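You operate a simulated robot arm through the tools that you are given. There is no shell and no other tool. Be economical: measure what you need, move in short steps, check, and stop when the job is done.

You are at the controls of a simulated two-armed robot. One attempt, no reset.

JOB
Brush the lint off swatch 73 and put it in the top drawer.
Fine: brush it in the jig; brush back and drawer shut after. What is to be rubbed or washed off counts as gone when no trace of it is left.

Only the result counts: the job must be done as asked and must still hold three seconds after the hand-in. Knocking over, shifting, dropping, spilling or breaking anything else fails it.

ROBOT AND FRAMES
Two 7-joint arms with two-finger parallel grippers on one trunk, on a base that drives. Base frame: it is fixed to the floor where the robot stands at the start and does not move with it; the origin is under the middle of the robot, x ahead of it, y to its left, z up. Readings come in cm, rad, newtons and seconds.
The left shoulder is at the start at [7, 16.3, 124.5], the right one opposite. With the tool pointing down near the work surface each hand reaches from about 38 to 88 cm from the robot's upright axis, wherever it stands, measured 20 degrees to its own side. Places, roughly: inside of the top drawer [30, 190, 60]; nest of the mounting jig [80, -30, 90]; top drawer of the cabinet [20, 190, 70]. Payload 3.43 kg a hand.
Tool frame (each hand has its own): the origin (TCP) lies between the finger pads and is the grasp point; the fingertips stand 3.4 cm ahead of it; z points along the fingers, y is the line along which they close. The gripper opens to 12.8 cm. The fingers are 2.4 cm wide and 1.2 cm thick; the gripper's body (4.8 by 13 cm) begins 9.6 cm behind the TCP.
Orientation is told as [roll, pitch, yaw] about the base's x, y, z axes, in that order, counted from this pose: with the fingers straight down and closing along the base's y, the tool's x points along the base's -x, its y along +y and its z along -z.

CONTROLS
- The arms move only by the tool jog_arm. It takes "left_deltas", "right_deltas" or both (then of equal length, played together; a hand with none holds still); each is a list of rows, each an object of numbers (a shift or turn left out is 0, a gripper value left out holds the last): "tx", "ty", "tz": the shift along the tool's x, y, z in cm; "ax", "ay", "az": the turn, a rotation vector about the tool's x, y, z in rad. In form: [{"tx": .., "ty": .., "tz": .., "ax": .., "ay": .., "az": ..}, ...]. A call has 1 to 10 rows; each row is the pose to reach, as a shift and turn from the pose commanded when the call began, along the tool's axes at that moment. "left_hand" and "right_hand" are, for a hand that has rows, the gripper command, from -1 (shut) to 1 (fully open), values between in proportion, set as the call begins (left out, the last holds). Each row takes 0.2 s and may step no farther than 5 cm and 0.15 rad from the row before; otherwise, or with a gripper value out of range, the whole call is refused. A pose out of reach is approached as far as the arm can. The call stops where the force on the tool passes 50 N (or 10 N more than at its start, if that is more) or the arm is blocked; 0.2 s more then pass. The fingers move at their own pace (about 15.3 cm/s each) and stop on an object; they squeeze with about 23 N. The grip force told is the motor's: it shows also when the fingers shut on nothing. Time passes only in rows, and 0.2 s behind the last, so rows that repeat a pose let the fingers close. The reply holds the time, the measured pose of the TCP, the force on the tool along the base axes, the opening and the grip force, in the units named above and with some noise, with the torque about the TCP (base axes, N m) and any sound that the robot's microphone picked up.
- Cameras (640 x 400 px; columns grow to the right, rows downward): "scene" is now at [13.01, 0.3, 147.46]; the picture's right is [0.03, -1.00, 0.00], its down [-0.60, -0.02, -0.80] and it looks along [0.80, 0.02, -0.60] (base axes); focal length 294 px, centre (320, 200). "left" rides on the left gripper at [7.6, 1.1, -16] in its tool frame; the picture's right is [-0.15, 0.99, 0.00], its down [-0.88, -0.13, -0.46] and it looks along [-0.45, -0.07, 0.89] (tool axes); focal length 234 px, centre (320, 200). "right" rides on the right gripper at [7.6, -1.1, -16] in its tool frame; the picture's right is [0.15, 0.99, 0.00], its down [-0.88, 0.13, -0.46] and it looks along [-0.45, 0.07, 0.89] (tool axes); focal length 234 px, centre (320, 200). There is no depth. A picture from a camera that has moved, and an enlarged one, comes with that camera's place and axes in the base frame and with its lens. The place of the scene camera against the robot may be out by one fixed shift of up to 1.2 cm in any direction.
- snapshot(camera): a new picture of that camera. The clock stands still meanwhile.
- lift_body(by): slides the trunk up (or, below 0, down) by that many cm; the arms and the scene camera ride with it, the base frame stays. It gives what a move gives, with no picture.
- base_move(legs): drives the robot by 1 to 6 legs, each [ahead, left, turn to the left] in cm, cm and rad, along the robot's own axes; the way and the turn of a leg run together, so that a leg with both is an arc; at most 150 cm and 3.142 rad a leg. The arms and the cameras ride along, it lands a little off, and it stops where it bumps. It gives what a move gives.
- aim_head(pan, tilt): turns the head with the scene camera to pan (to the left, within 1.501 rad either way) and tilt (down, from -0.506 to 1.204), counted from straight ahead of the robot. It gives what a move gives.
- inspect(camera, box): a new picture of the part [left, top, right, bottom] of that camera's present view, enlarged. The clock stands still meanwhile.
- close_job(): hands the job in; it is judged then, once.

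Go step by step. Nothing tells you exact positions but the pictures and the camera data: compare them with the known pose of the tool, close in by small moves and look again before you grip or let go. The budget is 120 turns and 88 pictures, counting those below and the enlarged ones. Unless the task says otherwise, let go and move clear before handing in, and close with one line.

The tools are called by a JSON object that holds its "fn" and its "kwargs". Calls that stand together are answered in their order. jog_arm: Moves the arms, as the interface text tells. Its arguments: {"type":"object","properties":{"left_deltas":{"type":"array"},"left_hand":{"type":"number"},"right_deltas":{"type":"array"},"right_hand":{"type":"number"}},"required":[]} The other tools are called the same way: lift_body (by) slides the trunk up or down; base_move (legs) drives the base; aim_head (pan, tilt) turns the head that bears the scene camera; snapshot (camera) takes a picture; inspect (camera, box) takes an enlarged picture of a part of a camera's view; close_job () hands the job in.

At the start:

```text
clock: 0.0
left_position: [57.56, 17.65, 118.42]
left_tool_rot: [-0.001, 0.001, -0.001]
left_wrist_force: [0.7, 0.5, 0.2]
left_ft_torque: [0.01, -0.02, 0.02]
left_opening: 12.81
left_finger_force: 0.1
right_position: [53.61, -21.63, 119.46]
right_tool_rot: [0.0, 0.001, -0.002]
right_wrist_force: [-0.4, 0.1, -0.1]
right_ft_torque: [-0.02, 0.01, 0.01]
right_opening: 12.8
right_finger_force: 0.1
trunk travel left (down, up): [-72.5, 21.5]
robot x, y, heading: [-0.14, -0.1, 0.002]
head pan, tilt: [0.03, 0.646]
```

scene: 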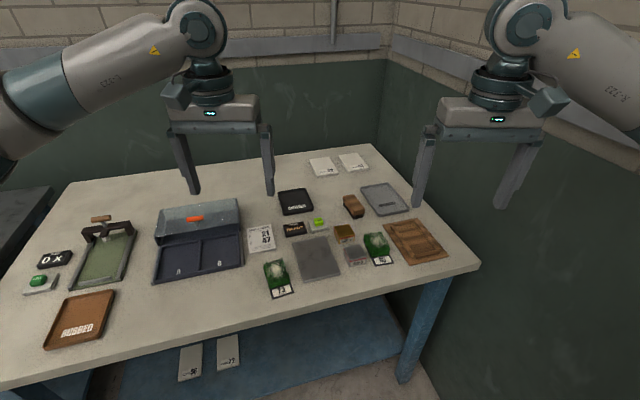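
right: 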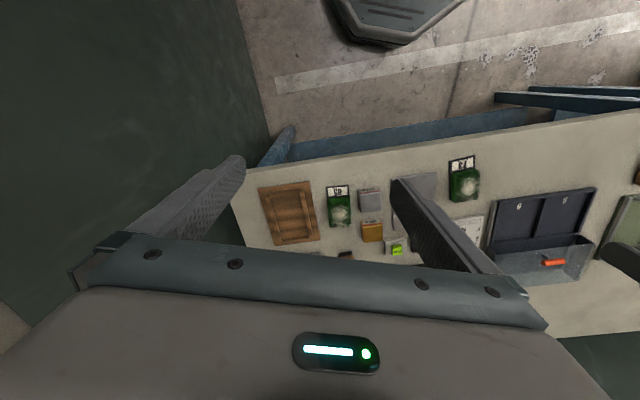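
left: 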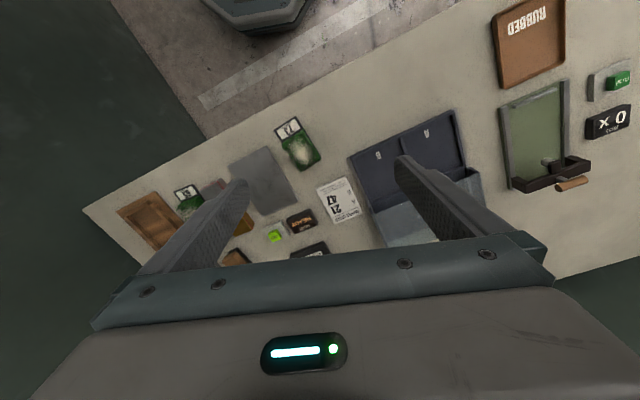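

The table holds two green swatches with lint, a jig, a brush and other items. I'll enlarge the view to identify them.

{"fn": "inspect", "kwargs": {"camera": "scene", "box": [240, 180, 480, 330]}}

{"fn": "inspect", "kwargs": {"camera": "scene", "box": [0, 180, 270, 350]}}

{"fn": "inspect", "kwargs": {"camera": "right", "box": [250, 140, 500, 290]}}

```text
2.67 times, centred on (360, 255) of scene
camera zoom: at [13.01, 0.3, 147.46], right [0.03, -1.0, 0.0], down [-0.6, -0.02, -0.8], along [0.8, 0.02, -0.6], focal length 783 px, centre (213, 53)
```

zoom: 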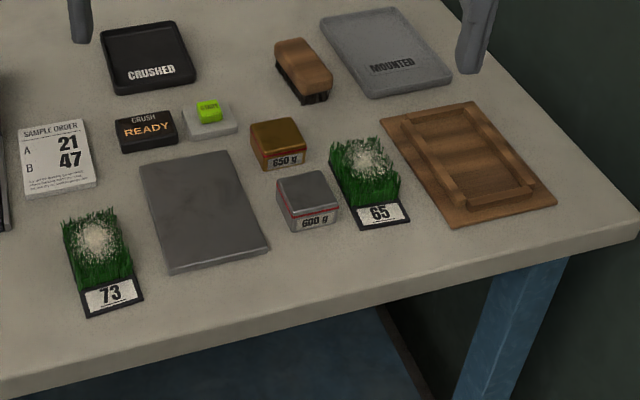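

```text
2.35 times, centred on (135, 265) of scene
camera zoom: at [13.01, 0.3, 147.46], right [0.03, -1.0, 0.0], down [-0.6, -0.02, -0.8], along [0.8, 0.02, -0.6], focal length 691 px, centre (755, 47)
```

zoom: 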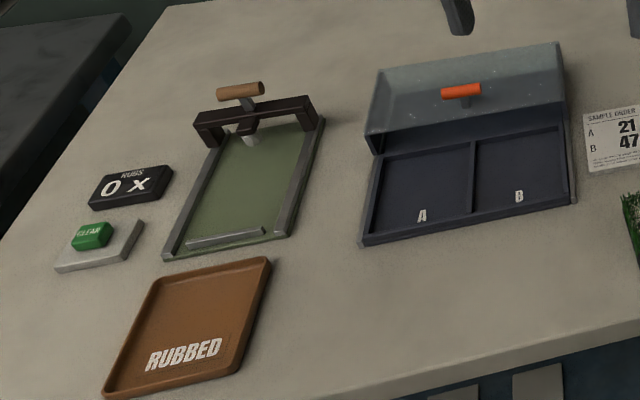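

```text
2.56 times, centred on (375, 215) of right
camera zoom: at [45.94, -23.0, 135.52], right [-0.15, 0.99, 0.0], down [0.88, 0.13, 0.46], along [0.45, 0.07, -0.89], focal length 600 px, centre (179, 162)
```

zoom: 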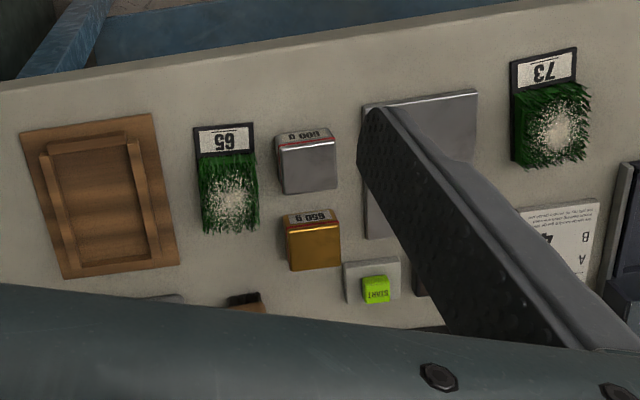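

The table top is near z≈86, and swatch 73 is near (60, 11.5). The wooden jig is on the right and the brush is near (87, -8). Next I'll look at the cabinet on the left and zoom in on the jig and brush.

{"fn": "inspect", "kwargs": {"camera": "scene", "box": [370, 200, 470, 262]}}

{"fn": "inspect", "kwargs": {"camera": "scene", "box": [325, 180, 405, 230]}}

{"fn": "aim_head", "kwargs": {"pan": 1.3, "tilt": 0.5}}

{"fn": "snapshot", "kwargs": {"camera": "scene"}}

```text
6.40 times, centred on (420, 231) of scene
camera zoom: at [13.01, 0.3, 147.46], right [0.03, -1.0, 0.0], down [-0.6, -0.02, -0.8], along [0.8, 0.02, -0.6], focal length 1878 px, centre (-320, 2)
```

zoom: 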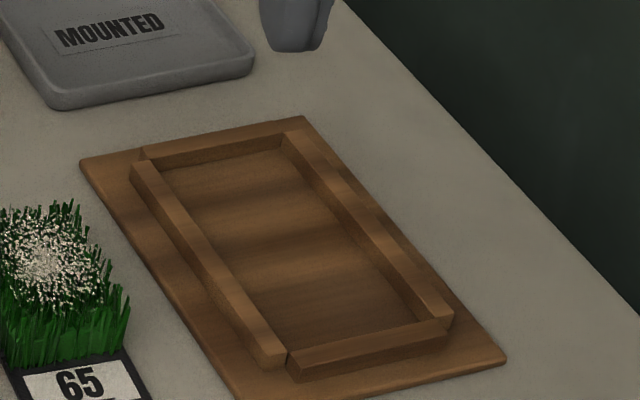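

```text
8.00 times, centred on (365, 205) of scene
camera zoom: at [13.01, 0.3, 147.46], right [0.03, -1.0, 0.0], down [-0.6, -0.02, -0.8], along [0.8, 0.02, -0.6], focal length 2348 px, centre (-40, 160)
```

zoom: 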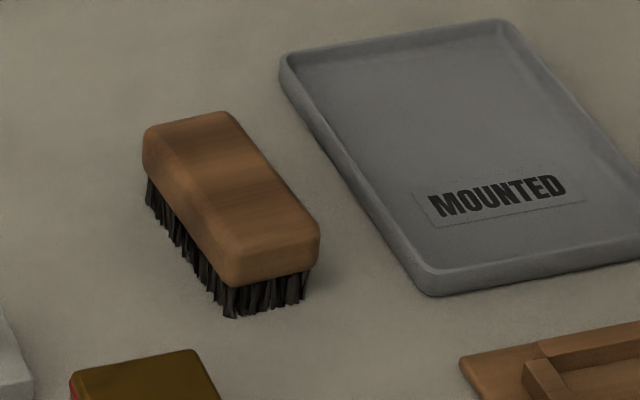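

```text
clock: 1.4
left_position: [57.46, 17.66, 118.26]
left_tool_rot: [0.0, 0.0, 0.0]
left_wrist_force: [-0.2, 0.6, 0.1]
left_ft_torque: [0.0, -0.01, -0.01]
left_opening: 12.81
left_finger_force: 0.1
right_position: [53.6, -21.73, 119.45]
right_tool_rot: [0.0, 0.0, 0.0]
right_wrist_force: [0.5, 1.3, 0.6]
right_ft_torque: [0.0, 0.02, -0.02]
right_opening: 12.8
right_finger_force: 0.1
trunk travel left (down, up): [-72.5, 21.5]
robot x, y, heading: [0.05, 0.21, -0.002]
head pan, tilt: [1.3, 0.499]
```

```text
79 pictures are left
camera scene: at [6.76, 8.8, 148.77], right [0.96, -0.27, 0.0], down [-0.13, -0.46, -0.88], along [0.24, 0.85, -0.48], focal length 294 px, centre (320, 200)
```

scene: 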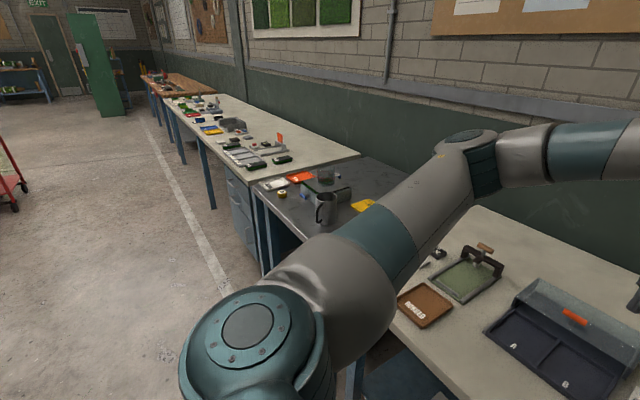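

The cabinet faces -x, beyond this table. I'll bring the right hand over swatch 73 to see it closely.

{"fn": "aim_head", "kwargs": {"pan": 0.0, "tilt": 0.75}}

{"fn": "jog_arm", "kwargs": {"right_deltas": [{"ty": 5}, {"ty": 10}, {"ty": 15, "tx": -2}, {"ty": 20, "tx": -3}, {"ty": 24, "tx": -4, "tz": 3}, {"ty": 28, "tx": -4, "tz": 6}, {"ty": 31, "tx": -4, "tz": 9}], "left_deltas": [{"ty": 5}, {"ty": 10}, {"ty": 15}, {"ty": 20}, {"ty": 20}, {"ty": 20}, {"ty": 20}]}}

{"fn": "snapshot", "kwargs": {"camera": "right"}}

{"fn": "snapshot", "kwargs": {"camera": "scene"}}

```text
clock: 2.9
left_position: [57.46, 17.58, 118.3]
left_tool_rot: [-0.001, -0.001, -0.001]
left_wrist_force: [1.2, -0.4, 0.3]
left_ft_torque: [0.01, -0.01, -0.03]
left_opening: 12.8
left_finger_force: 0.0
right_position: [53.62, -21.69, 119.44]
right_tool_rot: [-0.001, -0.002, 0.001]
right_wrist_force: [0.7, 0.1, 0.9]
right_ft_torque: [0.01, 0.03, 0.01]
right_opening: 12.81
right_finger_force: 0.0
trunk travel left (down, up): [-72.5, 21.5]
robot x, y, heading: [0.04, 0.1, -0.002]
head pan, tilt: [0.0, 0.75]
```

```text
refused: row 3 steps farther than a row can; nothing moved
```

```text
78 pictures are left
camera right: at [45.94, -23.0, 135.52], right [-0.15, 0.99, 0.0], down [0.88, 0.13, 0.46], along [0.45, 0.07, -0.89], focal length 234 px, centre (320, 200)
```

right: 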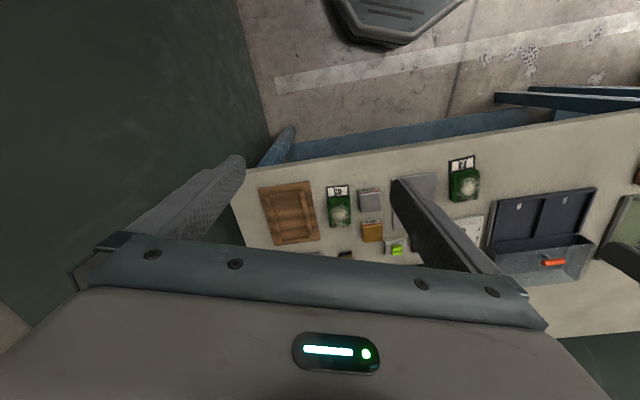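

```text
77 pictures are left
camera scene: at [12.61, 0.05, 146.57], right [0.0, -1.0, 0.0], down [-0.68, 0.0, -0.73], along [0.73, 0.0, -0.68], focal length 294 px, centre (320, 200)
```

scene: 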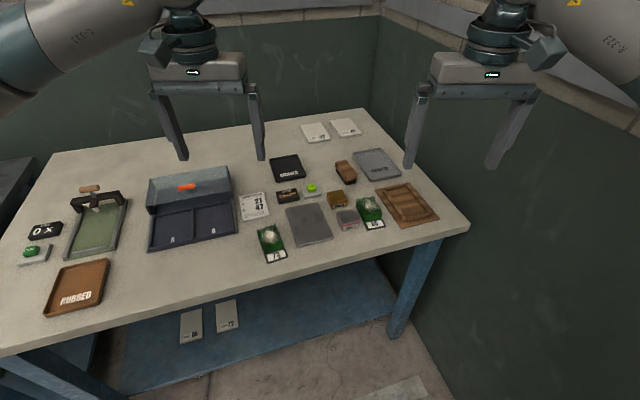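

The move was refused because one row's step was too large. I'll use smaller steps, moving the left hand aside at the same time.

{"fn": "jog_arm", "kwargs": {"right_deltas": [{"ty": 4}, {"ty": 8}, {"ty": 12}, {"ty": 16, "tx": -1}, {"ty": 20, "tx": -2, "tz": 2}, {"ty": 24, "tx": -3, "tz": 4}, {"ty": 28, "tx": -4, "tz": 6}, {"ty": 31, "tx": -4, "tz": 9}, {"ty": 31, "tx": -4, "tz": 12}], "left_deltas": [{"ty": 4}, {"ty": 8}, {"ty": 12}, {"ty": 16}, {"ty": 20}, {"ty": 22}, {"ty": 22}, {"ty": 22}, {"ty": 22}]}}

{"fn": "snapshot", "kwargs": {"camera": "right"}}

```text
clock: 4.9
left_position: [57.54, 39.58, 118.3]
left_tool_rot: [0.0, -0.001, -0.001]
left_wrist_force: [-0.6, -0.1, -0.7]
left_ft_torque: [0.02, 0.03, -0.05]
left_opening: 12.78
left_finger_force: 0.1
right_position: [57.7, 8.95, 107.19]
right_tool_rot: [0.001, 0.001, 0.001]
right_wrist_force: [-0.5, 0.6, 0.2]
right_ft_torque: [0.03, 0.02, 0.01]
right_opening: 12.83
right_finger_force: 0.1
trunk travel left (down, up): [-72.5, 21.5]
robot x, y, heading: [0.16, 0.13, -0.002]
head pan, tilt: [0.0, 0.75]
```

```text
76 pictures are left
camera right: at [50.08, 7.63, 123.3], right [-0.15, 0.99, 0.0], down [0.88, 0.13, 0.46], along [0.45, 0.07, -0.89], focal length 234 px, centre (320, 200)
```

right: 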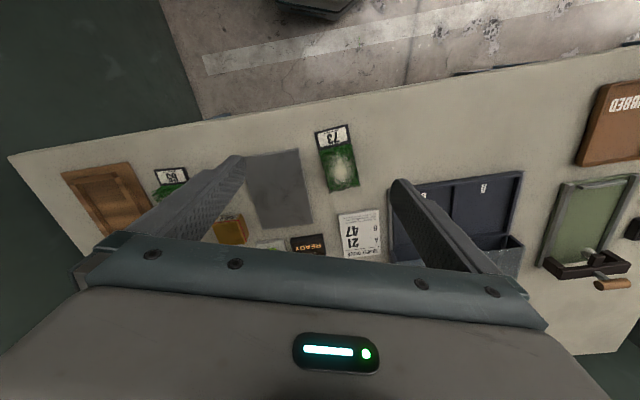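

{"fn": "inspect", "kwargs": {"camera": "right", "box": [290, 115, 390, 200]}}

{"fn": "inspect", "kwargs": {"camera": "scene", "box": [240, 210, 300, 270]}}

```text
4.71 times, centred on (340, 158) of right
camera zoom: at [50.08, 7.63, 123.3], right [-0.15, 0.99, 0.0], down [0.88, 0.13, 0.46], along [0.45, 0.07, -0.89], focal length 1102 px, centre (226, 400)
```

zoom: 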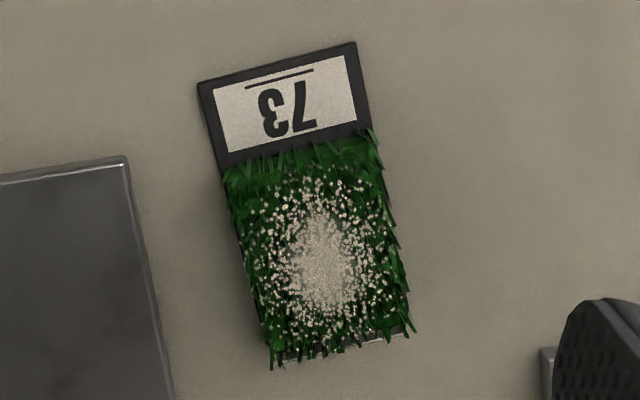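

```text
6.67 times, centred on (270, 240) of scene
camera zoom: at [12.66, -0.07, 146.57], right [0.0, -1.0, 0.0], down [-0.68, 0.0, -0.73], along [0.73, 0.0, -0.68], focal length 1957 px, centre (653, -67)
```

zoom: 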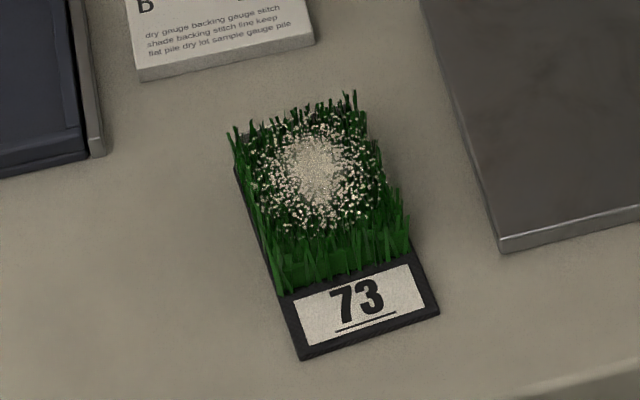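

Swatch 73 is about 5.2 × 10.2 cm with a thin backing, yawed ≈0.39, centre about (60.9, 12.3). Before gripping it, I'll look at the jig from above.

{"fn": "jog_arm", "kwargs": {"right_deltas": [{"ty": -4, "tx": -2}, {"ty": -8, "tx": -4}, {"ty": -12, "tx": -6}, {"ty": -16, "tx": -8}, {"ty": -20, "tx": -10}, {"ty": -24, "tx": -12}, {"ty": -28, "tx": -13}, {"ty": -32, "tx": -14}, {"ty": -34, "tx": -14, "tz": 2}]}}

{"fn": "inspect", "kwargs": {"camera": "right", "box": [240, 90, 400, 240]}}

```text
clock: 6.9
left_position: [57.4, 39.63, 118.25]
left_tool_rot: [-0.001, 0.0, 0.0]
left_wrist_force: [0.0, -0.8, 0.4]
left_ft_torque: [0.04, 0.03, 0.04]
left_opening: 12.81
left_finger_force: 0.1
right_position: [71.56, -24.93, 105.42]
right_tool_rot: [0.001, -0.001, 0.001]
right_wrist_force: [0.5, -0.5, 0.4]
right_ft_torque: [-0.03, 0.02, -0.02]
right_opening: 12.8
right_finger_force: 0.0
trunk travel left (down, up): [-72.5, 21.5]
robot x, y, heading: [-0.18, 0.38, 0.0]
head pan, tilt: [0.0, 0.75]
```

```text
2.67 times, centred on (320, 165) of right
camera zoom: at [63.96, -26.12, 121.61], right [-0.15, 0.99, 0.0], down [0.88, 0.13, 0.46], along [0.45, 0.07, -0.89], focal length 624 px, centre (320, 293)
```

zoom: 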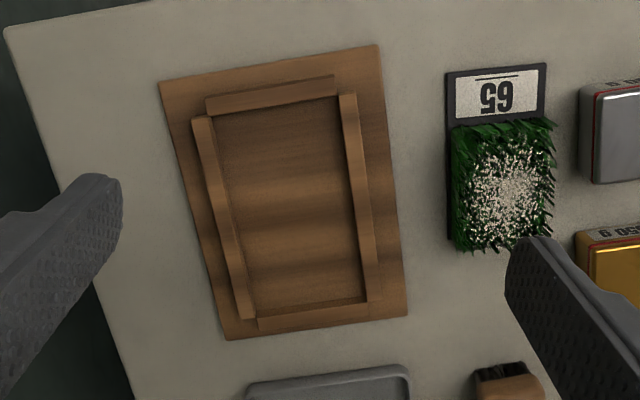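

The jig nest is about 6.8 × 12.5 cm at (76.7, -25.6), yaw ≈0.30, with low rails. I'll grip the swatch by the pile sides, with the fingertips about 1 cm above the table. First I move above it.

{"fn": "jog_arm", "kwargs": {"right_deltas": [{"ty": 3.75, "tx": 1, "az": -0.04}, {"ty": 7.5, "tx": 2, "az": -0.08}, {"ty": 11.25, "tx": 3, "az": -0.12}, {"ty": 15, "tx": 4, "az": -0.16}, {"ty": 18.75, "tx": 5, "az": -0.2}, {"ty": 22.5, "tx": 6, "az": -0.24}, {"ty": 26.25, "tx": 7, "az": -0.28}, {"ty": 30, "tx": 8, "az": -0.32}, {"ty": 33.75, "tx": 9, "az": -0.36}, {"ty": 37.4, "tx": 10, "az": -0.39}]}}

{"fn": "jog_arm", "kwargs": {"right_deltas": [{"tz": 4}, {"tz": 8}, {"tz": 8}], "right_hand": 0.2}}

{"fn": "snapshot", "kwargs": {"camera": "right"}}

{"fn": "inspect", "kwargs": {"camera": "scene", "box": [220, 170, 330, 280]}}

```text
clock: 9.1
left_position: [57.37, 39.84, 118.13]
left_tool_rot: [-0.001, 0.0, -0.001]
left_wrist_force: [-0.5, -0.2, -0.1]
left_ft_torque: [-0.07, -0.04, -0.01]
left_opening: 12.81
left_finger_force: 0.0
right_position: [61.53, 12.73, 105.25]
right_tool_rot: [0.0, -0.001, 0.389]
right_wrist_force: [0.5, 0.6, 0.2]
right_ft_torque: [-0.01, -0.02, 0.02]
right_opening: 12.82
right_finger_force: 0.0
trunk travel left (down, up): [-72.5, 21.5]
robot x, y, heading: [0.02, -0.13, 0.002]
head pan, tilt: [0.0, 0.75]
```

```text
clock: 9.9
left_position: [57.39, 39.67, 118.23]
left_tool_rot: [-0.001, 0.0, -0.001]
left_wrist_force: [-0.4, -0.1, 0.0]
left_ft_torque: [0.01, 0.02, 0.01]
left_opening: 12.8
left_finger_force: 0.2
right_position: [61.42, 12.69, 97.49]
right_tool_rot: [0.001, -0.001, 0.39]
right_wrist_force: [-0.4, -0.2, 0.6]
right_ft_torque: [-0.01, -0.02, 0.03]
right_opening: 7.68
right_finger_force: 0.2
trunk travel left (down, up): [-72.5, 21.5]
robot x, y, heading: [0.08, -0.1, 0.002]
head pan, tilt: [0.0, 0.75]
```

```text
72 pictures are left
camera right: at [54.75, 8.53, 113.51], right [-0.51, 0.86, 0.0], down [0.76, 0.46, 0.46], along [0.39, 0.23, -0.89], focal length 234 px, centre (320, 200)
```

right: 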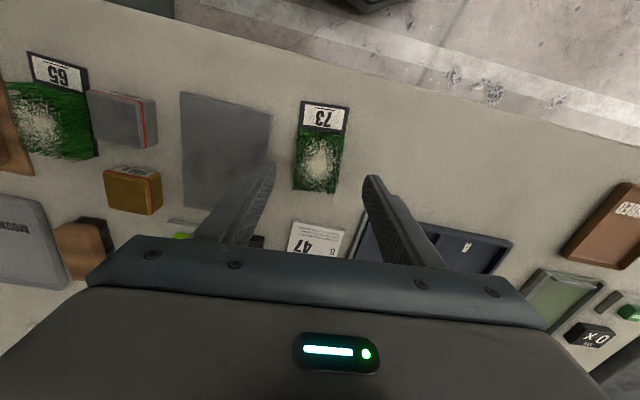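

```text
3.64 times, centred on (275, 225) of scene
camera zoom: at [12.55, 0.01, 146.58], right [0.0, -1.0, 0.0], down [-0.68, 0.0, -0.73], along [0.73, 0.0, -0.68], focal length 1067 px, centre (484, 109)
```

zoom: 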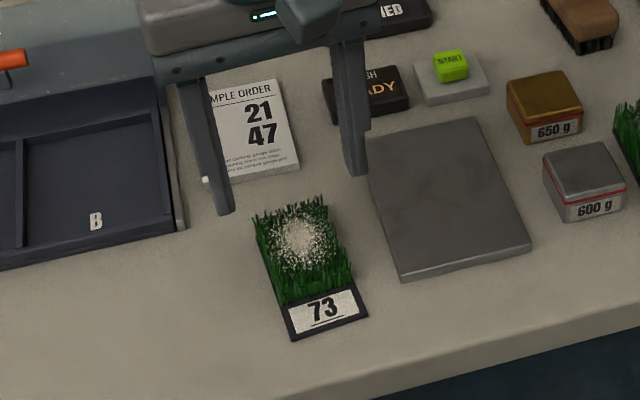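

Aligned well; a small yaw and lateral correction, then descend with tips to about z=87.1 and look before gripping.

{"fn": "jog_arm", "kwargs": {"right_deltas": [{"tz": 3.5, "ty": -0.3, "az": -0.025}, {"tz": 6.9, "ty": -0.3, "az": -0.025}, {"tz": 6.9, "ty": -0.3, "az": -0.025}]}}

{"fn": "inspect", "kwargs": {"camera": "scene", "box": [235, 200, 305, 270]}}

{"fn": "inspect", "kwargs": {"camera": "right", "box": [240, 80, 400, 240]}}

```text
clock: 10.7
left_position: [57.54, 39.64, 118.26]
left_tool_rot: [0.001, 0.002, 0.001]
left_wrist_force: [-0.2, 0.3, -0.1]
left_ft_torque: [-0.01, -0.03, 0.03]
left_opening: 12.8
left_finger_force: 0.2
right_position: [61.52, 12.47, 90.55]
right_tool_rot: [0.0, 0.0, 0.416]
right_wrist_force: [-0.6, 0.8, 0.5]
right_ft_torque: [0.0, 0.0, -0.03]
right_opening: 7.68
right_finger_force: 0.0
trunk travel left (down, up): [-72.5, 21.5]
robot x, y, heading: [0.14, -0.03, -0.0]
head pan, tilt: [0.0, 0.75]
```

```text
5.71 times, centred on (270, 235) of scene
camera zoom: at [12.58, 0.06, 146.58], right [0.0, -1.0, 0.0], down [-0.68, 0.0, -0.73], along [0.73, 0.0, -0.68], focal length 1677 px, centre (606, 0)
```

zoom: 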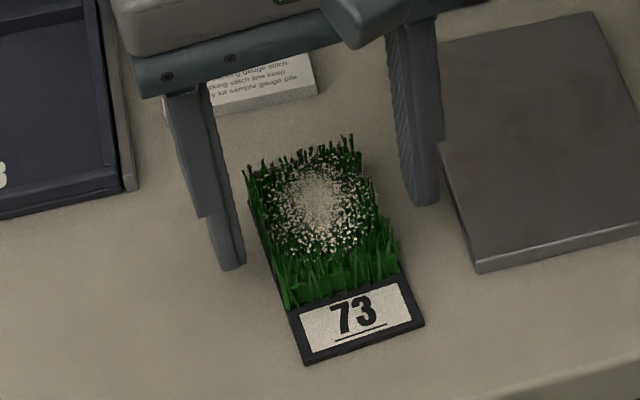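

```text
2.50 times, centred on (320, 160) of right
camera zoom: at [55.03, 8.22, 106.65], right [-0.53, 0.85, 0.0], down [0.75, 0.47, 0.46], along [0.39, 0.24, -0.89], focal length 585 px, centre (320, 300)
```

zoom: 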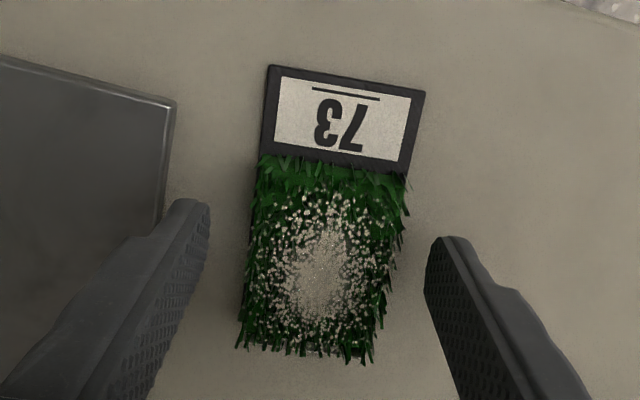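

The swatch is centred between the fingers, so I'm closing them.

{"fn": "jog_arm", "kwargs": {"right_deltas": [{}, {}, {}], "right_hand": -1}}

{"fn": "inspect", "kwargs": {"camera": "scene", "box": [235, 200, 305, 270]}}

```text
clock: 11.5
left_position: [57.55, 39.73, 118.16]
left_tool_rot: [0.001, 0.0, 0.001]
left_wrist_force: [0.4, -0.7, -0.6]
left_ft_torque: [0.03, 0.03, 0.04]
left_opening: 12.77
left_finger_force: 0.0
right_position: [61.45, 12.57, 90.59]
right_tool_rot: [0.001, 0.0, 0.415]
right_wrist_force: [-0.4, -0.1, 0.6]
right_ft_torque: [-0.02, 0.02, -0.04]
right_opening: 5.37
right_finger_force: 22.8
trunk travel left (down, up): [-72.5, 21.5]
robot x, y, heading: [-0.26, -0.2, 0.001]
head pan, tilt: [0.0, 0.75]
```

```text
5.71 times, centred on (270, 235) of scene
camera zoom: at [12.62, 0.06, 146.57], right [0.0, -1.0, 0.0], down [-0.68, 0.0, -0.73], along [0.73, 0.0, -0.68], focal length 1677 px, centre (606, 0)
```

zoom: 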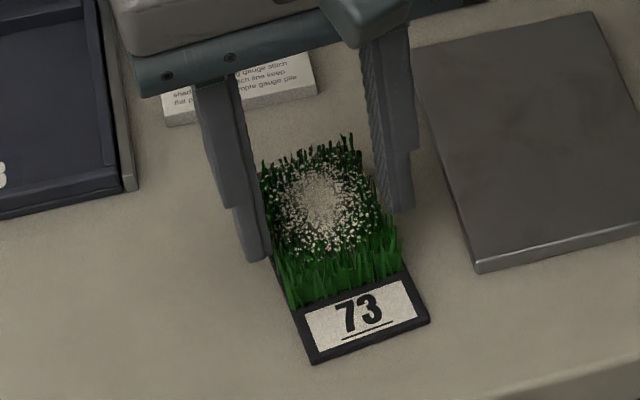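

Gripped at 5.37 cm. I'll lift and carry it to above the jig.

{"fn": "jog_arm", "kwargs": {"right_deltas": [{"tz": -2}, {"tz": -5}, {"tz": -9}, {"tz": -12}]}}

{"fn": "jog_arm", "kwargs": {"right_deltas": [{"ty": -4}, {"ty": -8}, {"ty": -12}, {"ty": -16}, {"ty": -20, "tx": 0.3}, {"ty": -24, "tx": 0.6}, {"ty": -28.5, "tx": 1}, {"ty": -33, "tx": 1, "az": 0.05}, {"ty": -37.5, "tx": 1, "az": 0.1}, {"ty": -41.1, "tx": 1, "az": 0.135}]}}

{"fn": "inspect", "kwargs": {"camera": "right", "box": [200, 40, 440, 260]}}

{"fn": "inspect", "kwargs": {"camera": "scene", "box": [330, 130, 450, 240]}}

```text
clock: 12.5
left_position: [57.49, 39.72, 118.23]
left_tool_rot: [0.0, 0.0, 0.002]
left_wrist_force: [0.0, 0.1, 0.0]
left_ft_torque: [-0.03, -0.02, -0.05]
left_opening: 12.78
left_finger_force: 0.1
right_position: [61.61, 12.63, 102.57]
right_tool_rot: [0.0, 0.001, 0.416]
right_wrist_force: [0.1, 0.0, 0.1]
right_ft_torque: [-0.01, 0.0, 0.0]
right_opening: 5.39
right_finger_force: 22.9
trunk travel left (down, up): [-72.5, 21.5]
robot x, y, heading: [-0.37, 0.02, 0.002]
head pan, tilt: [0.0, 0.75]
```

```text
clock: 14.7
left_position: [57.47, 39.7, 118.28]
left_tool_rot: [-0.001, -0.001, 0.0]
left_wrist_force: [-0.1, 0.2, 0.1]
left_ft_torque: [0.02, -0.05, 0.02]
left_opening: 12.8
left_finger_force: 0.1
right_position: [77.29, -25.75, 102.52]
right_tool_rot: [0.002, -0.001, 0.276]
right_wrist_force: [-0.3, 0.0, 0.8]
right_ft_torque: [-0.01, -0.02, 0.04]
right_opening: 5.36
right_finger_force: 23.2
trunk travel left (down, up): [-72.5, 21.5]
robot x, y, heading: [0.14, 0.1, 0.0]
head pan, tilt: [0.0, 0.75]
```

```text
1.82 times, centred on (320, 150) of right
camera zoom: at [70.2, -29.16, 118.59], right [-0.41, 0.91, 0.0], down [0.81, 0.37, 0.46], along [0.41, 0.19, -0.89], focal length 426 px, centre (320, 291)
```

zoom: 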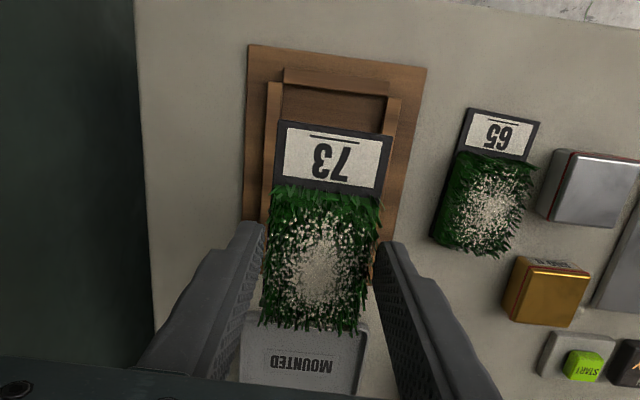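

```text
3.64 times, centred on (390, 185) of scene
camera zoom: at [12.62, -0.04, 146.57], right [0.0, -1.0, 0.0], down [-0.68, 0.0, -0.73], along [0.73, 0.0, -0.68], focal length 1067 px, centre (66, 254)
```

zoom: 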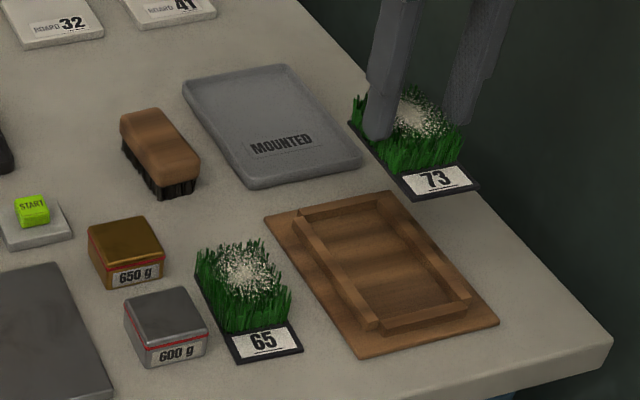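

The swatch is over the jig. I'll lower it to just above the rails and check alignment.

{"fn": "jog_arm", "kwargs": {"right_deltas": [{"tz": 3, "tx": 0.1, "ty": 0.2, "az": -0.014}, {"tz": 6.5, "tx": 0.1, "ty": 0.2, "az": -0.014}, {"tz": 9, "tx": 0.1, "ty": 0.2, "az": -0.014}, {"tz": 9, "tx": 0.1, "ty": 0.2, "az": -0.014}]}}

{"fn": "inspect", "kwargs": {"camera": "right", "box": [220, 60, 420, 240]}}

{"fn": "inspect", "kwargs": {"camera": "scene", "box": [365, 160, 445, 235]}}

```text
clock: 15.7
left_position: [57.51, 39.68, 118.19]
left_tool_rot: [0.001, 0.001, -0.001]
left_wrist_force: [-0.4, 0.8, 0.2]
left_ft_torque: [-0.04, 0.01, 0.01]
left_opening: 12.8
left_finger_force: 0.0
right_position: [77.19, -25.35, 93.57]
right_tool_rot: [0.0, -0.001, 0.294]
right_wrist_force: [0.8, -0.1, 0.0]
right_ft_torque: [-0.01, 0.03, -0.02]
right_opening: 5.38
right_finger_force: 22.5
trunk travel left (down, up): [-72.5, 21.5]
robot x, y, heading: [0.09, -0.13, 0.004]
head pan, tilt: [0.0, 0.75]
```

```text
2.22 times, centred on (320, 150) of right
camera zoom: at [70.16, -28.81, 109.56], right [-0.43, 0.9, 0.0], down [0.8, 0.38, 0.46], along [0.41, 0.19, -0.89], focal length 520 px, centre (320, 311)
```

zoom: 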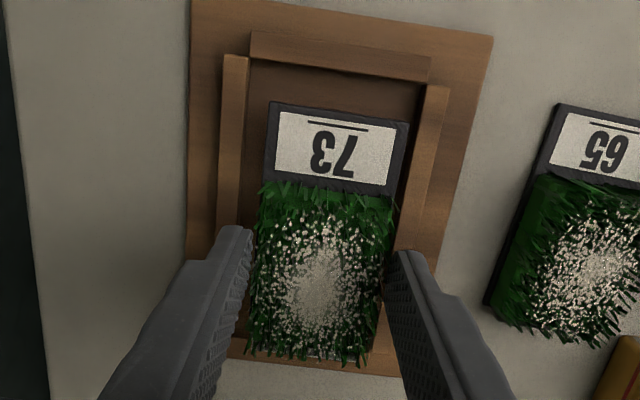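

```text
5.33 times, centred on (405, 198) of scene
camera zoom: at [12.6, 0.03, 146.57], right [0.0, -1.0, 0.0], down [-0.68, 0.0, -0.73], along [0.73, 0.0, -0.68], focal length 1565 px, centre (-133, 213)
```

zoom: 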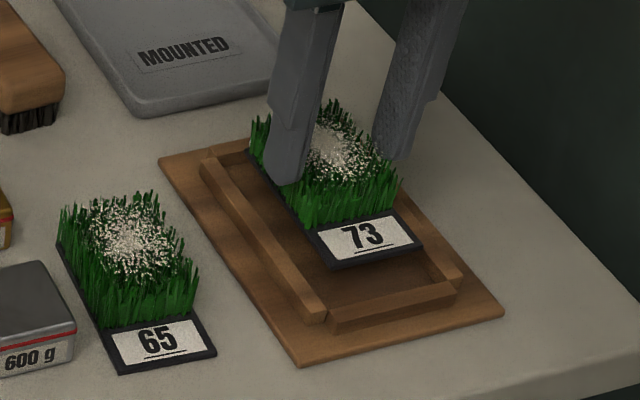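

Well centred lengthwise; shift 0.25 cm sideways and lower gently.

{"fn": "jog_arm", "kwargs": {"right_deltas": [{"tz": 0.7, "ty": -0.25}, {"tz": 1.2, "ty": -0.25}, {"tz": 1.6, "ty": -0.25}, {"tz": 1.9, "ty": -0.25}]}}

{"fn": "inspect", "kwargs": {"camera": "scene", "box": [365, 160, 445, 235]}}

```text
clock: 16.7
left_position: [57.47, 39.65, 118.24]
left_tool_rot: [0.0, 0.0, 0.001]
left_wrist_force: [-1.4, -0.2, 0.5]
left_ft_torque: [0.0, 0.01, -0.01]
left_opening: 12.8
left_finger_force: 0.0
right_position: [77.18, -25.6, 91.66]
right_tool_rot: [0.0, -0.001, 0.292]
right_wrist_force: [-0.4, -0.2, 0.5]
right_ft_torque: [-0.02, 0.02, -0.01]
right_opening: 5.37
right_finger_force: 23.0
trunk travel left (down, up): [-72.5, 21.5]
robot x, y, heading: [0.05, 0.15, -0.005]
head pan, tilt: [0.0, 0.75]
```

```text
5.33 times, centred on (405, 198) of scene
camera zoom: at [12.63, 0.04, 146.57], right [0.0, -1.0, 0.0], down [-0.68, 0.0, -0.73], along [0.73, 0.0, -0.68], focal length 1565 px, centre (-133, 213)
```

zoom: 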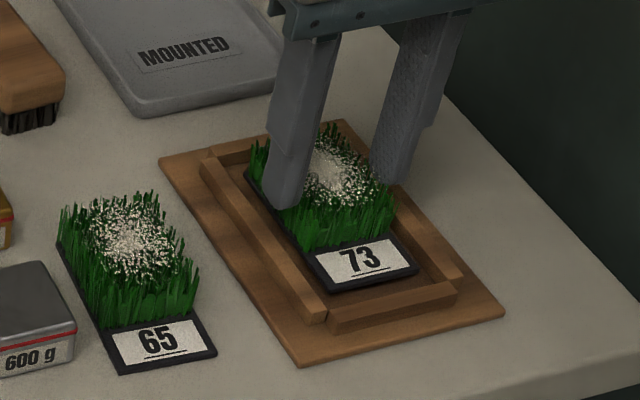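

Still slightly above the floor of the nest; lower further in small steps.

{"fn": "jog_arm", "kwargs": {"right_deltas": [{"tz": 0.2}, {"tz": 0.4}, {"tz": 0.6}]}}

{"fn": "inspect", "kwargs": {"camera": "scene", "box": [365, 160, 445, 235]}}

```text
clock: 17.5
left_position: [57.39, 39.78, 118.35]
left_tool_rot: [0.002, -0.001, -0.001]
left_wrist_force: [-0.5, -0.1, -0.6]
left_ft_torque: [-0.01, 0.01, 0.0]
left_opening: 12.81
left_finger_force: 0.0
right_position: [77.11, -25.63, 91.27]
right_tool_rot: [-0.001, -0.001, 0.293]
right_wrist_force: [1.3, -0.4, 5.7]
right_ft_torque: [0.04, -0.05, 0.03]
right_opening: 5.35
right_finger_force: 23.0
trunk travel left (down, up): [-72.5, 21.5]
robot x, y, heading: [-0.12, -0.08, 0.0]
head pan, tilt: [0.0, 0.75]
```

```text
5.33 times, centred on (405, 198) of scene
camera zoom: at [12.54, 0.07, 146.59], right [0.0, -1.0, 0.0], down [-0.68, 0.0, -0.73], along [0.73, 0.0, -0.68], focal length 1565 px, centre (-133, 213)
```

zoom: 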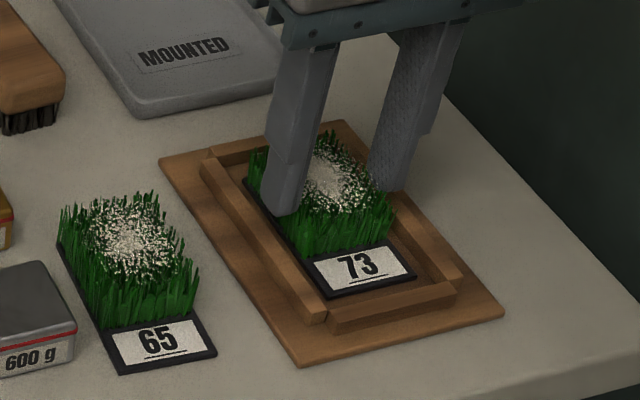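

Contact felt and the swatch sits in the nest. I'll release and rise.

{"fn": "jog_arm", "kwargs": {"right_deltas": [{"tz": -0.3}, {"tz": -0.3}], "right_hand": 0.15}}

{"fn": "jog_arm", "kwargs": {"right_deltas": [{"tz": -2}, {"tz": -5}, {"tz": -9}, {"tz": -13}]}}

{"fn": "inspect", "kwargs": {"camera": "right", "box": [200, 40, 440, 260]}}

{"fn": "inspect", "kwargs": {"camera": "scene", "box": [365, 160, 445, 235]}}

```text
clock: 18.1
left_position: [57.5, 39.69, 118.23]
left_tool_rot: [-0.003, 0.0, 0.0]
left_wrist_force: [0.1, 0.1, -0.2]
left_ft_torque: [0.0, 0.02, 0.0]
left_opening: 12.8
left_finger_force: 0.2
right_position: [77.11, -25.63, 91.37]
right_tool_rot: [0.001, 0.0, 0.294]
right_wrist_force: [0.6, -0.4, 0.3]
right_ft_torque: [0.0, -0.01, 0.01]
right_opening: 7.35
right_finger_force: 0.0
trunk travel left (down, up): [-72.5, 21.5]
robot x, y, heading: [-0.22, -0.01, -0.0]
head pan, tilt: [0.0, 0.75]
```

```text
clock: 19.1
left_position: [57.36, 39.8, 118.25]
left_tool_rot: [0.0, -0.001, -0.001]
left_wrist_force: [-0.3, 1.1, -0.1]
left_ft_torque: [-0.01, -0.02, 0.01]
left_opening: 12.8
left_finger_force: 0.0
right_position: [77.12, -25.74, 104.39]
right_tool_rot: [-0.001, 0.0, 0.293]
right_wrist_force: [-0.5, -0.4, 0.4]
right_ft_torque: [0.01, -0.04, -0.01]
right_opening: 7.37
right_finger_force: 0.0
trunk travel left (down, up): [-72.5, 21.5]
robot x, y, heading: [0.03, 0.1, 0.001]
head pan, tilt: [0.0, 0.75]
```

```text
1.82 times, centred on (320, 150) of right
camera zoom: at [70.1, -29.24, 120.53], right [-0.43, 0.9, 0.0], down [0.8, 0.38, 0.46], along [0.41, 0.19, -0.89], focal length 426 px, centre (320, 291)
```

zoom: 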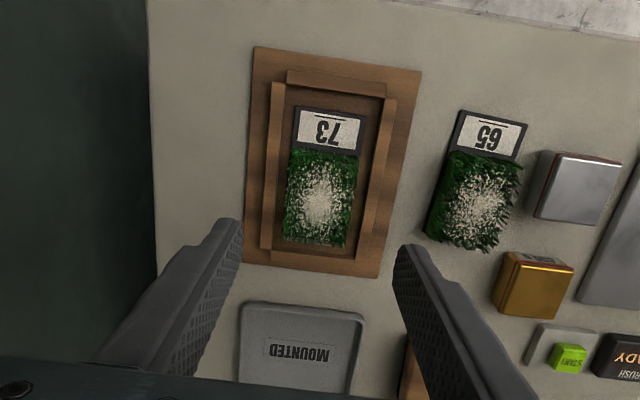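

```text
5.33 times, centred on (405, 198) of scene
camera zoom: at [12.5, 0.1, 146.58], right [0.0, -1.0, 0.0], down [-0.68, 0.0, -0.73], along [0.73, 0.0, -0.68], focal length 1565 px, centre (-133, 213)
```

zoom: 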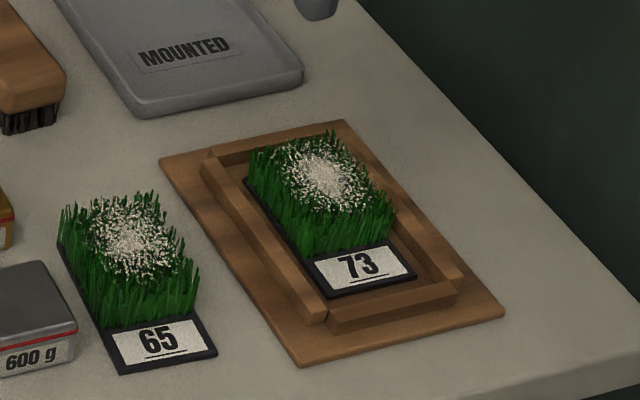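

The swatch lies in the nest. The brush at about (88, -9) is near the reach limit, so I'll drive ahead 8 cm and look at it with the hand camera.

{"fn": "base_move", "kwargs": {"legs": [[8, 0, 0]]}}

{"fn": "jog_arm", "kwargs": {"right_deltas": [{"ty": 4, "tx": 0.5}, {"ty": 8, "tx": 1}, {"ty": 12, "tx": 2}, {"ty": 15, "tx": 3}, {"ty": 18, "tx": 4}], "right_hand": 1}}

{"fn": "snapshot", "kwargs": {"camera": "right"}}

```text
clock: 20.2
left_position: [65.23, 39.85, 118.29]
left_tool_rot: [0.0, -0.002, 0.001]
left_wrist_force: [-0.1, -0.3, 0.7]
left_ft_torque: [-0.02, 0.01, -0.02]
left_opening: 12.8
left_finger_force: 0.0
right_position: [85.05, -25.67, 104.52]
right_tool_rot: [0.0, 0.001, 0.294]
right_wrist_force: [0.2, 0.1, -0.8]
right_ft_torque: [0.01, -0.01, 0.06]
right_opening: 7.36
right_finger_force: 0.1
trunk travel left (down, up): [-72.5, 21.5]
robot x, y, heading: [7.97, 0.17, 0.006]
head pan, tilt: [0.0, 0.75]
```

```text
clock: 21.4
left_position: [65.36, 39.92, 118.15]
left_tool_rot: [-0.002, 0.0, -0.001]
left_wrist_force: [0.1, 0.2, 0.4]
left_ft_torque: [-0.01, 0.01, 0.04]
left_opening: 12.8
left_finger_force: 0.1
right_position: [76.16, -9.6, 104.32]
right_tool_rot: [0.0, 0.001, 0.296]
right_wrist_force: [-0.3, -0.2, 0.8]
right_ft_torque: [-0.02, 0.01, -0.03]
right_opening: 12.79
right_finger_force: 0.0
trunk travel left (down, up): [-72.5, 21.5]
robot x, y, heading: [7.83, -0.07, 0.005]
head pan, tilt: [0.0, 0.75]
```

```text
59 pictures are left
camera right: at [69.21, -13.0, 120.36], right [-0.43, 0.9, 0.0], down [0.81, 0.38, 0.46], along [0.41, 0.19, -0.89], focal length 234 px, centre (320, 200)
```

right: 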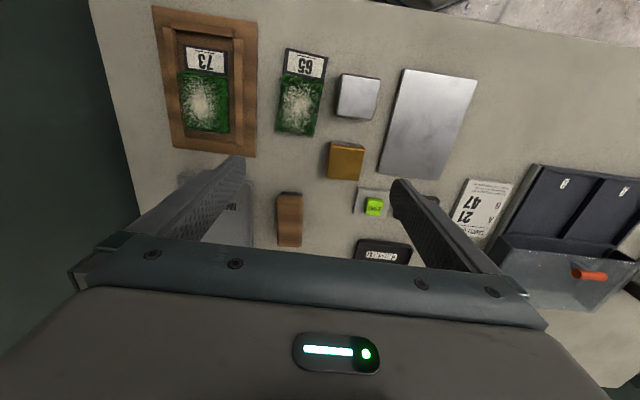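

I'll move over the brush at about (88.6, -9) and recheck.

{"fn": "jog_arm", "kwargs": {"right_deltas": [{"tx": -4, "ty": -1, "az": -0.02}, {"tx": -8, "ty": -2, "az": -0.04}, {"tx": -12, "ty": -3.1, "az": -0.064}, {"tx": -12, "ty": -3.1, "az": -0.064, "tz": 4}, {"tx": -12, "ty": -3.1, "az": -0.064, "tz": 6}], "right_hand": 0}}

{"fn": "inspect", "kwargs": {"camera": "right", "box": [220, 60, 420, 240]}}

{"fn": "inspect", "kwargs": {"camera": "scene", "box": [310, 140, 390, 200]}}

```text
clock: 22.6
left_position: [65.37, 39.63, 118.24]
left_tool_rot: [0.0, 0.0, 0.003]
left_wrist_force: [0.0, -0.8, -0.1]
left_ft_torque: [0.01, 0.0, 0.0]
left_opening: 12.79
left_finger_force: 0.1
right_position: [88.38, -9.07, 98.18]
right_tool_rot: [-0.001, -0.001, 0.361]
right_wrist_force: [0.5, 0.0, 0.5]
right_ft_torque: [-0.01, 0.01, -0.02]
right_opening: 6.4
right_finger_force: 0.1
trunk travel left (down, up): [-72.5, 21.5]
robot x, y, heading: [7.72, 0.06, 0.0]
head pan, tilt: [0.0, 0.75]
```

```text
2.22 times, centred on (320, 150) of right
camera zoom: at [81.68, -13.05, 114.31], right [-0.48, 0.87, 0.0], down [0.78, 0.43, 0.46], along [0.4, 0.22, -0.89], focal length 520 px, centre (320, 311)
```

zoom: 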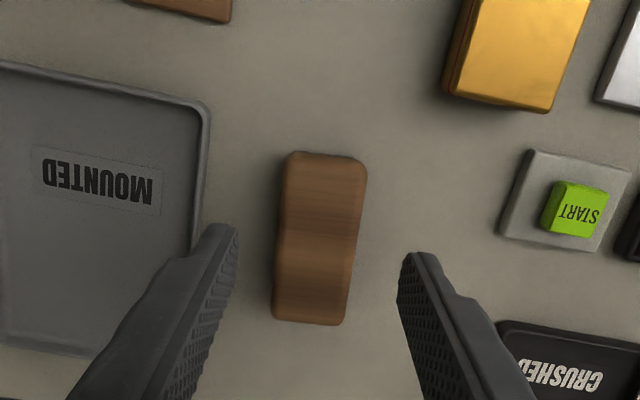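

```text
6.67 times, centred on (350, 170) of scene
camera zoom: at [20.52, 0.06, 146.58], right [0.0, -1.0, 0.0], down [-0.68, 0.0, -0.73], along [0.73, 0.0, -0.68], focal length 1957 px, centre (120, 400)
```

zoom: 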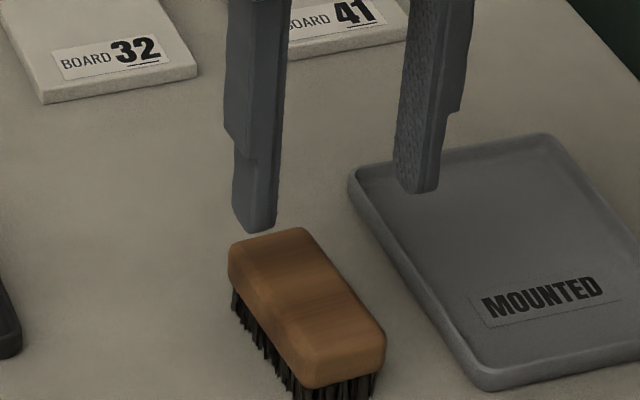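

Brush centre at about (89.3, -8.9), yaw ≈0.41. I'll align, descend with the tips on the wood above the bristles, and check.

{"fn": "jog_arm", "kwargs": {"right_deltas": [{"tx": -0.9, "ty": -0.2, "az": -0.045}, {"tx": -0.9, "ty": -0.2, "az": -0.045, "tz": 3.5}, {"tx": -0.9, "ty": -0.2, "az": -0.045, "tz": 6.8}, {"tx": -0.9, "ty": -0.2, "az": -0.045, "tz": 6.8}], "right_hand": -0.1}}

{"fn": "inspect", "kwargs": {"camera": "right", "box": [220, 60, 420, 240]}}

{"fn": "inspect", "kwargs": {"camera": "scene", "box": [310, 140, 390, 200]}}

```text
clock: 23.6
left_position: [65.3, 39.75, 118.15]
left_tool_rot: [-0.003, 0.0, 0.001]
left_wrist_force: [-0.6, -0.6, 0.3]
left_ft_torque: [-0.01, -0.01, 0.01]
left_opening: 12.8
left_finger_force: 0.0
right_position: [87.92, -9.46, 91.02]
right_tool_rot: [0.001, -0.001, 0.404]
right_wrist_force: [-0.8, 1.2, -0.5]
right_ft_torque: [-0.01, -0.05, -0.02]
right_opening: 5.76
right_finger_force: 0.2
right hand out of reach, approached as far as the arm can: row 1, 2, 3, 4
trunk travel left (down, up): [-72.5, 21.5]
robot x, y, heading: [8.15, 0.26, 0.005]
head pan, tilt: [0.0, 0.75]
```

```text
2.22 times, centred on (320, 150) of right
camera zoom: at [81.3, -13.57, 107.0], right [-0.52, 0.85, 0.0], down [0.76, 0.47, 0.46], along [0.39, 0.24, -0.89], focal length 520 px, centre (320, 311)
```

zoom: 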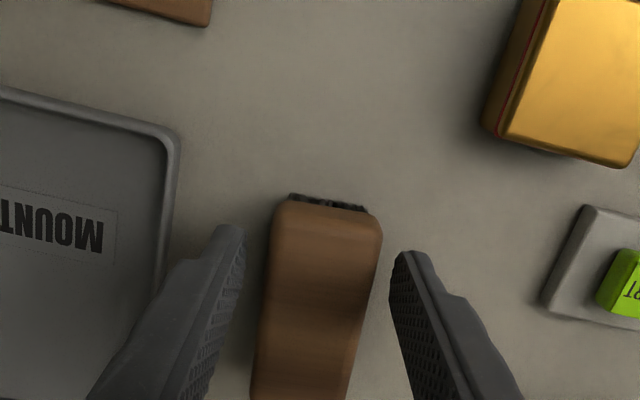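

```text
6.67 times, centred on (350, 170) of scene
camera zoom: at [20.49, 0.16, 146.58], right [0.0, -1.0, 0.0], down [-0.68, 0.0, -0.73], along [0.73, 0.0, -0.68], focal length 1957 px, centre (120, 400)
```

zoom: 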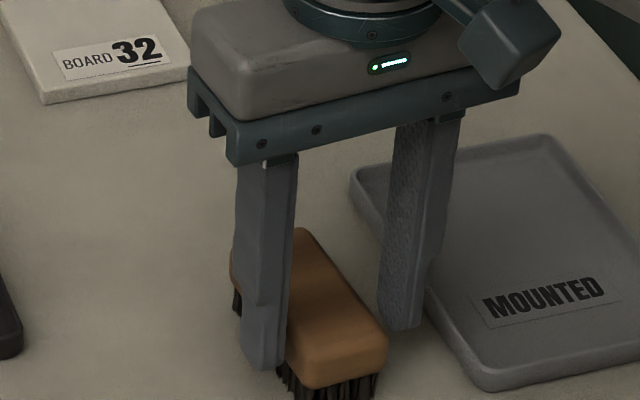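

This pose is out of reach. I'll raise, drive 5 cm closer and come back down.

{"fn": "jog_arm", "kwargs": {"right_deltas": [{"tz": -4}, {"tz": -8}]}}

{"fn": "base_move", "kwargs": {"legs": [[5, 0, 0]]}}

```text
clock: 24.2
left_position: [65.12, 39.88, 118.35]
left_tool_rot: [0.001, -0.002, 0.002]
left_wrist_force: [-0.7, 0.2, 0.4]
left_ft_torque: [-0.02, -0.04, -0.02]
left_opening: 12.8
left_finger_force: 0.1
right_position: [87.62, -9.26, 99.28]
right_tool_rot: [-0.001, -0.001, 0.405]
right_wrist_force: [0.3, 0.2, -0.2]
right_ft_torque: [0.0, -0.04, -0.01]
right_opening: 5.75
right_finger_force: 0.0
trunk travel left (down, up): [-72.5, 21.5]
robot x, y, heading: [7.85, -0.13, 0.004]
head pan, tilt: [0.0, 0.75]
```

```text
clock: 25.1
left_position: [69.86, 39.81, 118.54]
left_tool_rot: [0.0, -0.003, 0.001]
left_wrist_force: [-0.6, -0.3, 0.7]
left_ft_torque: [0.02, -0.06, 0.03]
left_opening: 12.83
left_finger_force: 0.0
right_position: [92.35, -9.23, 99.45]
right_tool_rot: [-0.002, -0.004, 0.405]
right_wrist_force: [-0.6, 0.0, 0.2]
right_ft_torque: [0.03, -0.03, 0.0]
right_opening: 5.74
right_finger_force: 0.0
trunk travel left (down, up): [-72.5, 21.5]
robot x, y, heading: [12.69, 0.18, 0.003]
head pan, tilt: [0.0, 0.75]
```

{"fn": "jog_arm", "kwargs": {"right_deltas": [{"tx": 2.7, "ty": 1.45}, {"tx": 2.7, "ty": 1.45, "tz": 4}, {"tx": 2.7, "ty": 1.45, "tz": 8.1}, {"tx": 2.7, "ty": 1.45, "tz": 8.1}]}}

{"fn": "inspect", "kwargs": {"camera": "right", "box": [220, 60, 420, 240]}}

{"fn": "inspect", "kwargs": {"camera": "scene", "box": [310, 140, 390, 200]}}

```text
clock: 26.1
left_position: [70.0, 39.66, 118.39]
left_tool_rot: [0.0, -0.002, 0.001]
left_wrist_force: [-0.6, 0.7, 0.0]
left_ft_torque: [-0.01, -0.04, 0.03]
left_opening: 12.77
left_finger_force: 0.1
right_position: [89.32, -9.06, 91.32]
right_tool_rot: [0.001, -0.002, 0.402]
right_wrist_force: [0.0, -0.4, 0.3]
right_ft_torque: [0.05, -0.01, 0.0]
right_opening: 5.76
right_finger_force: 0.1
trunk travel left (down, up): [-72.5, 21.5]
robot x, y, heading: [12.68, 0.02, 0.003]
head pan, tilt: [0.0, 0.75]
```

```text
2.22 times, centred on (320, 150) of right
camera zoom: at [82.72, -13.23, 107.31], right [-0.52, 0.85, 0.0], down [0.76, 0.47, 0.46], along [0.39, 0.24, -0.89], focal length 520 px, centre (320, 311)
```

zoom: 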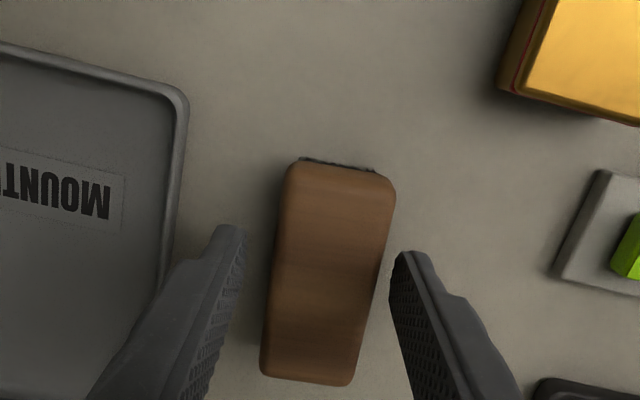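

```text
6.67 times, centred on (350, 170) of scene
camera zoom: at [25.18, 0.02, 146.6], right [0.0, -1.0, 0.0], down [-0.68, 0.0, -0.73], along [0.73, 0.0, -0.68], focal length 1957 px, centre (120, 400)
```

zoom: 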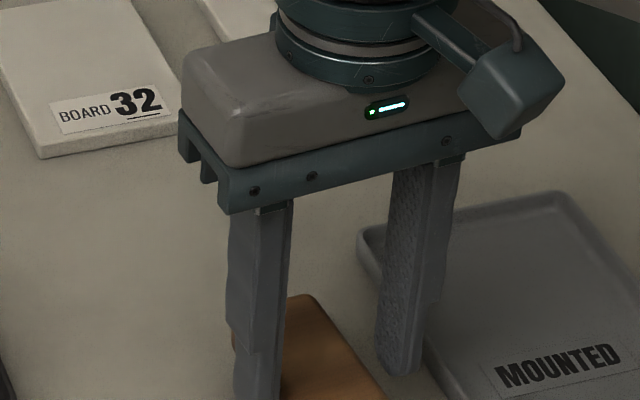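

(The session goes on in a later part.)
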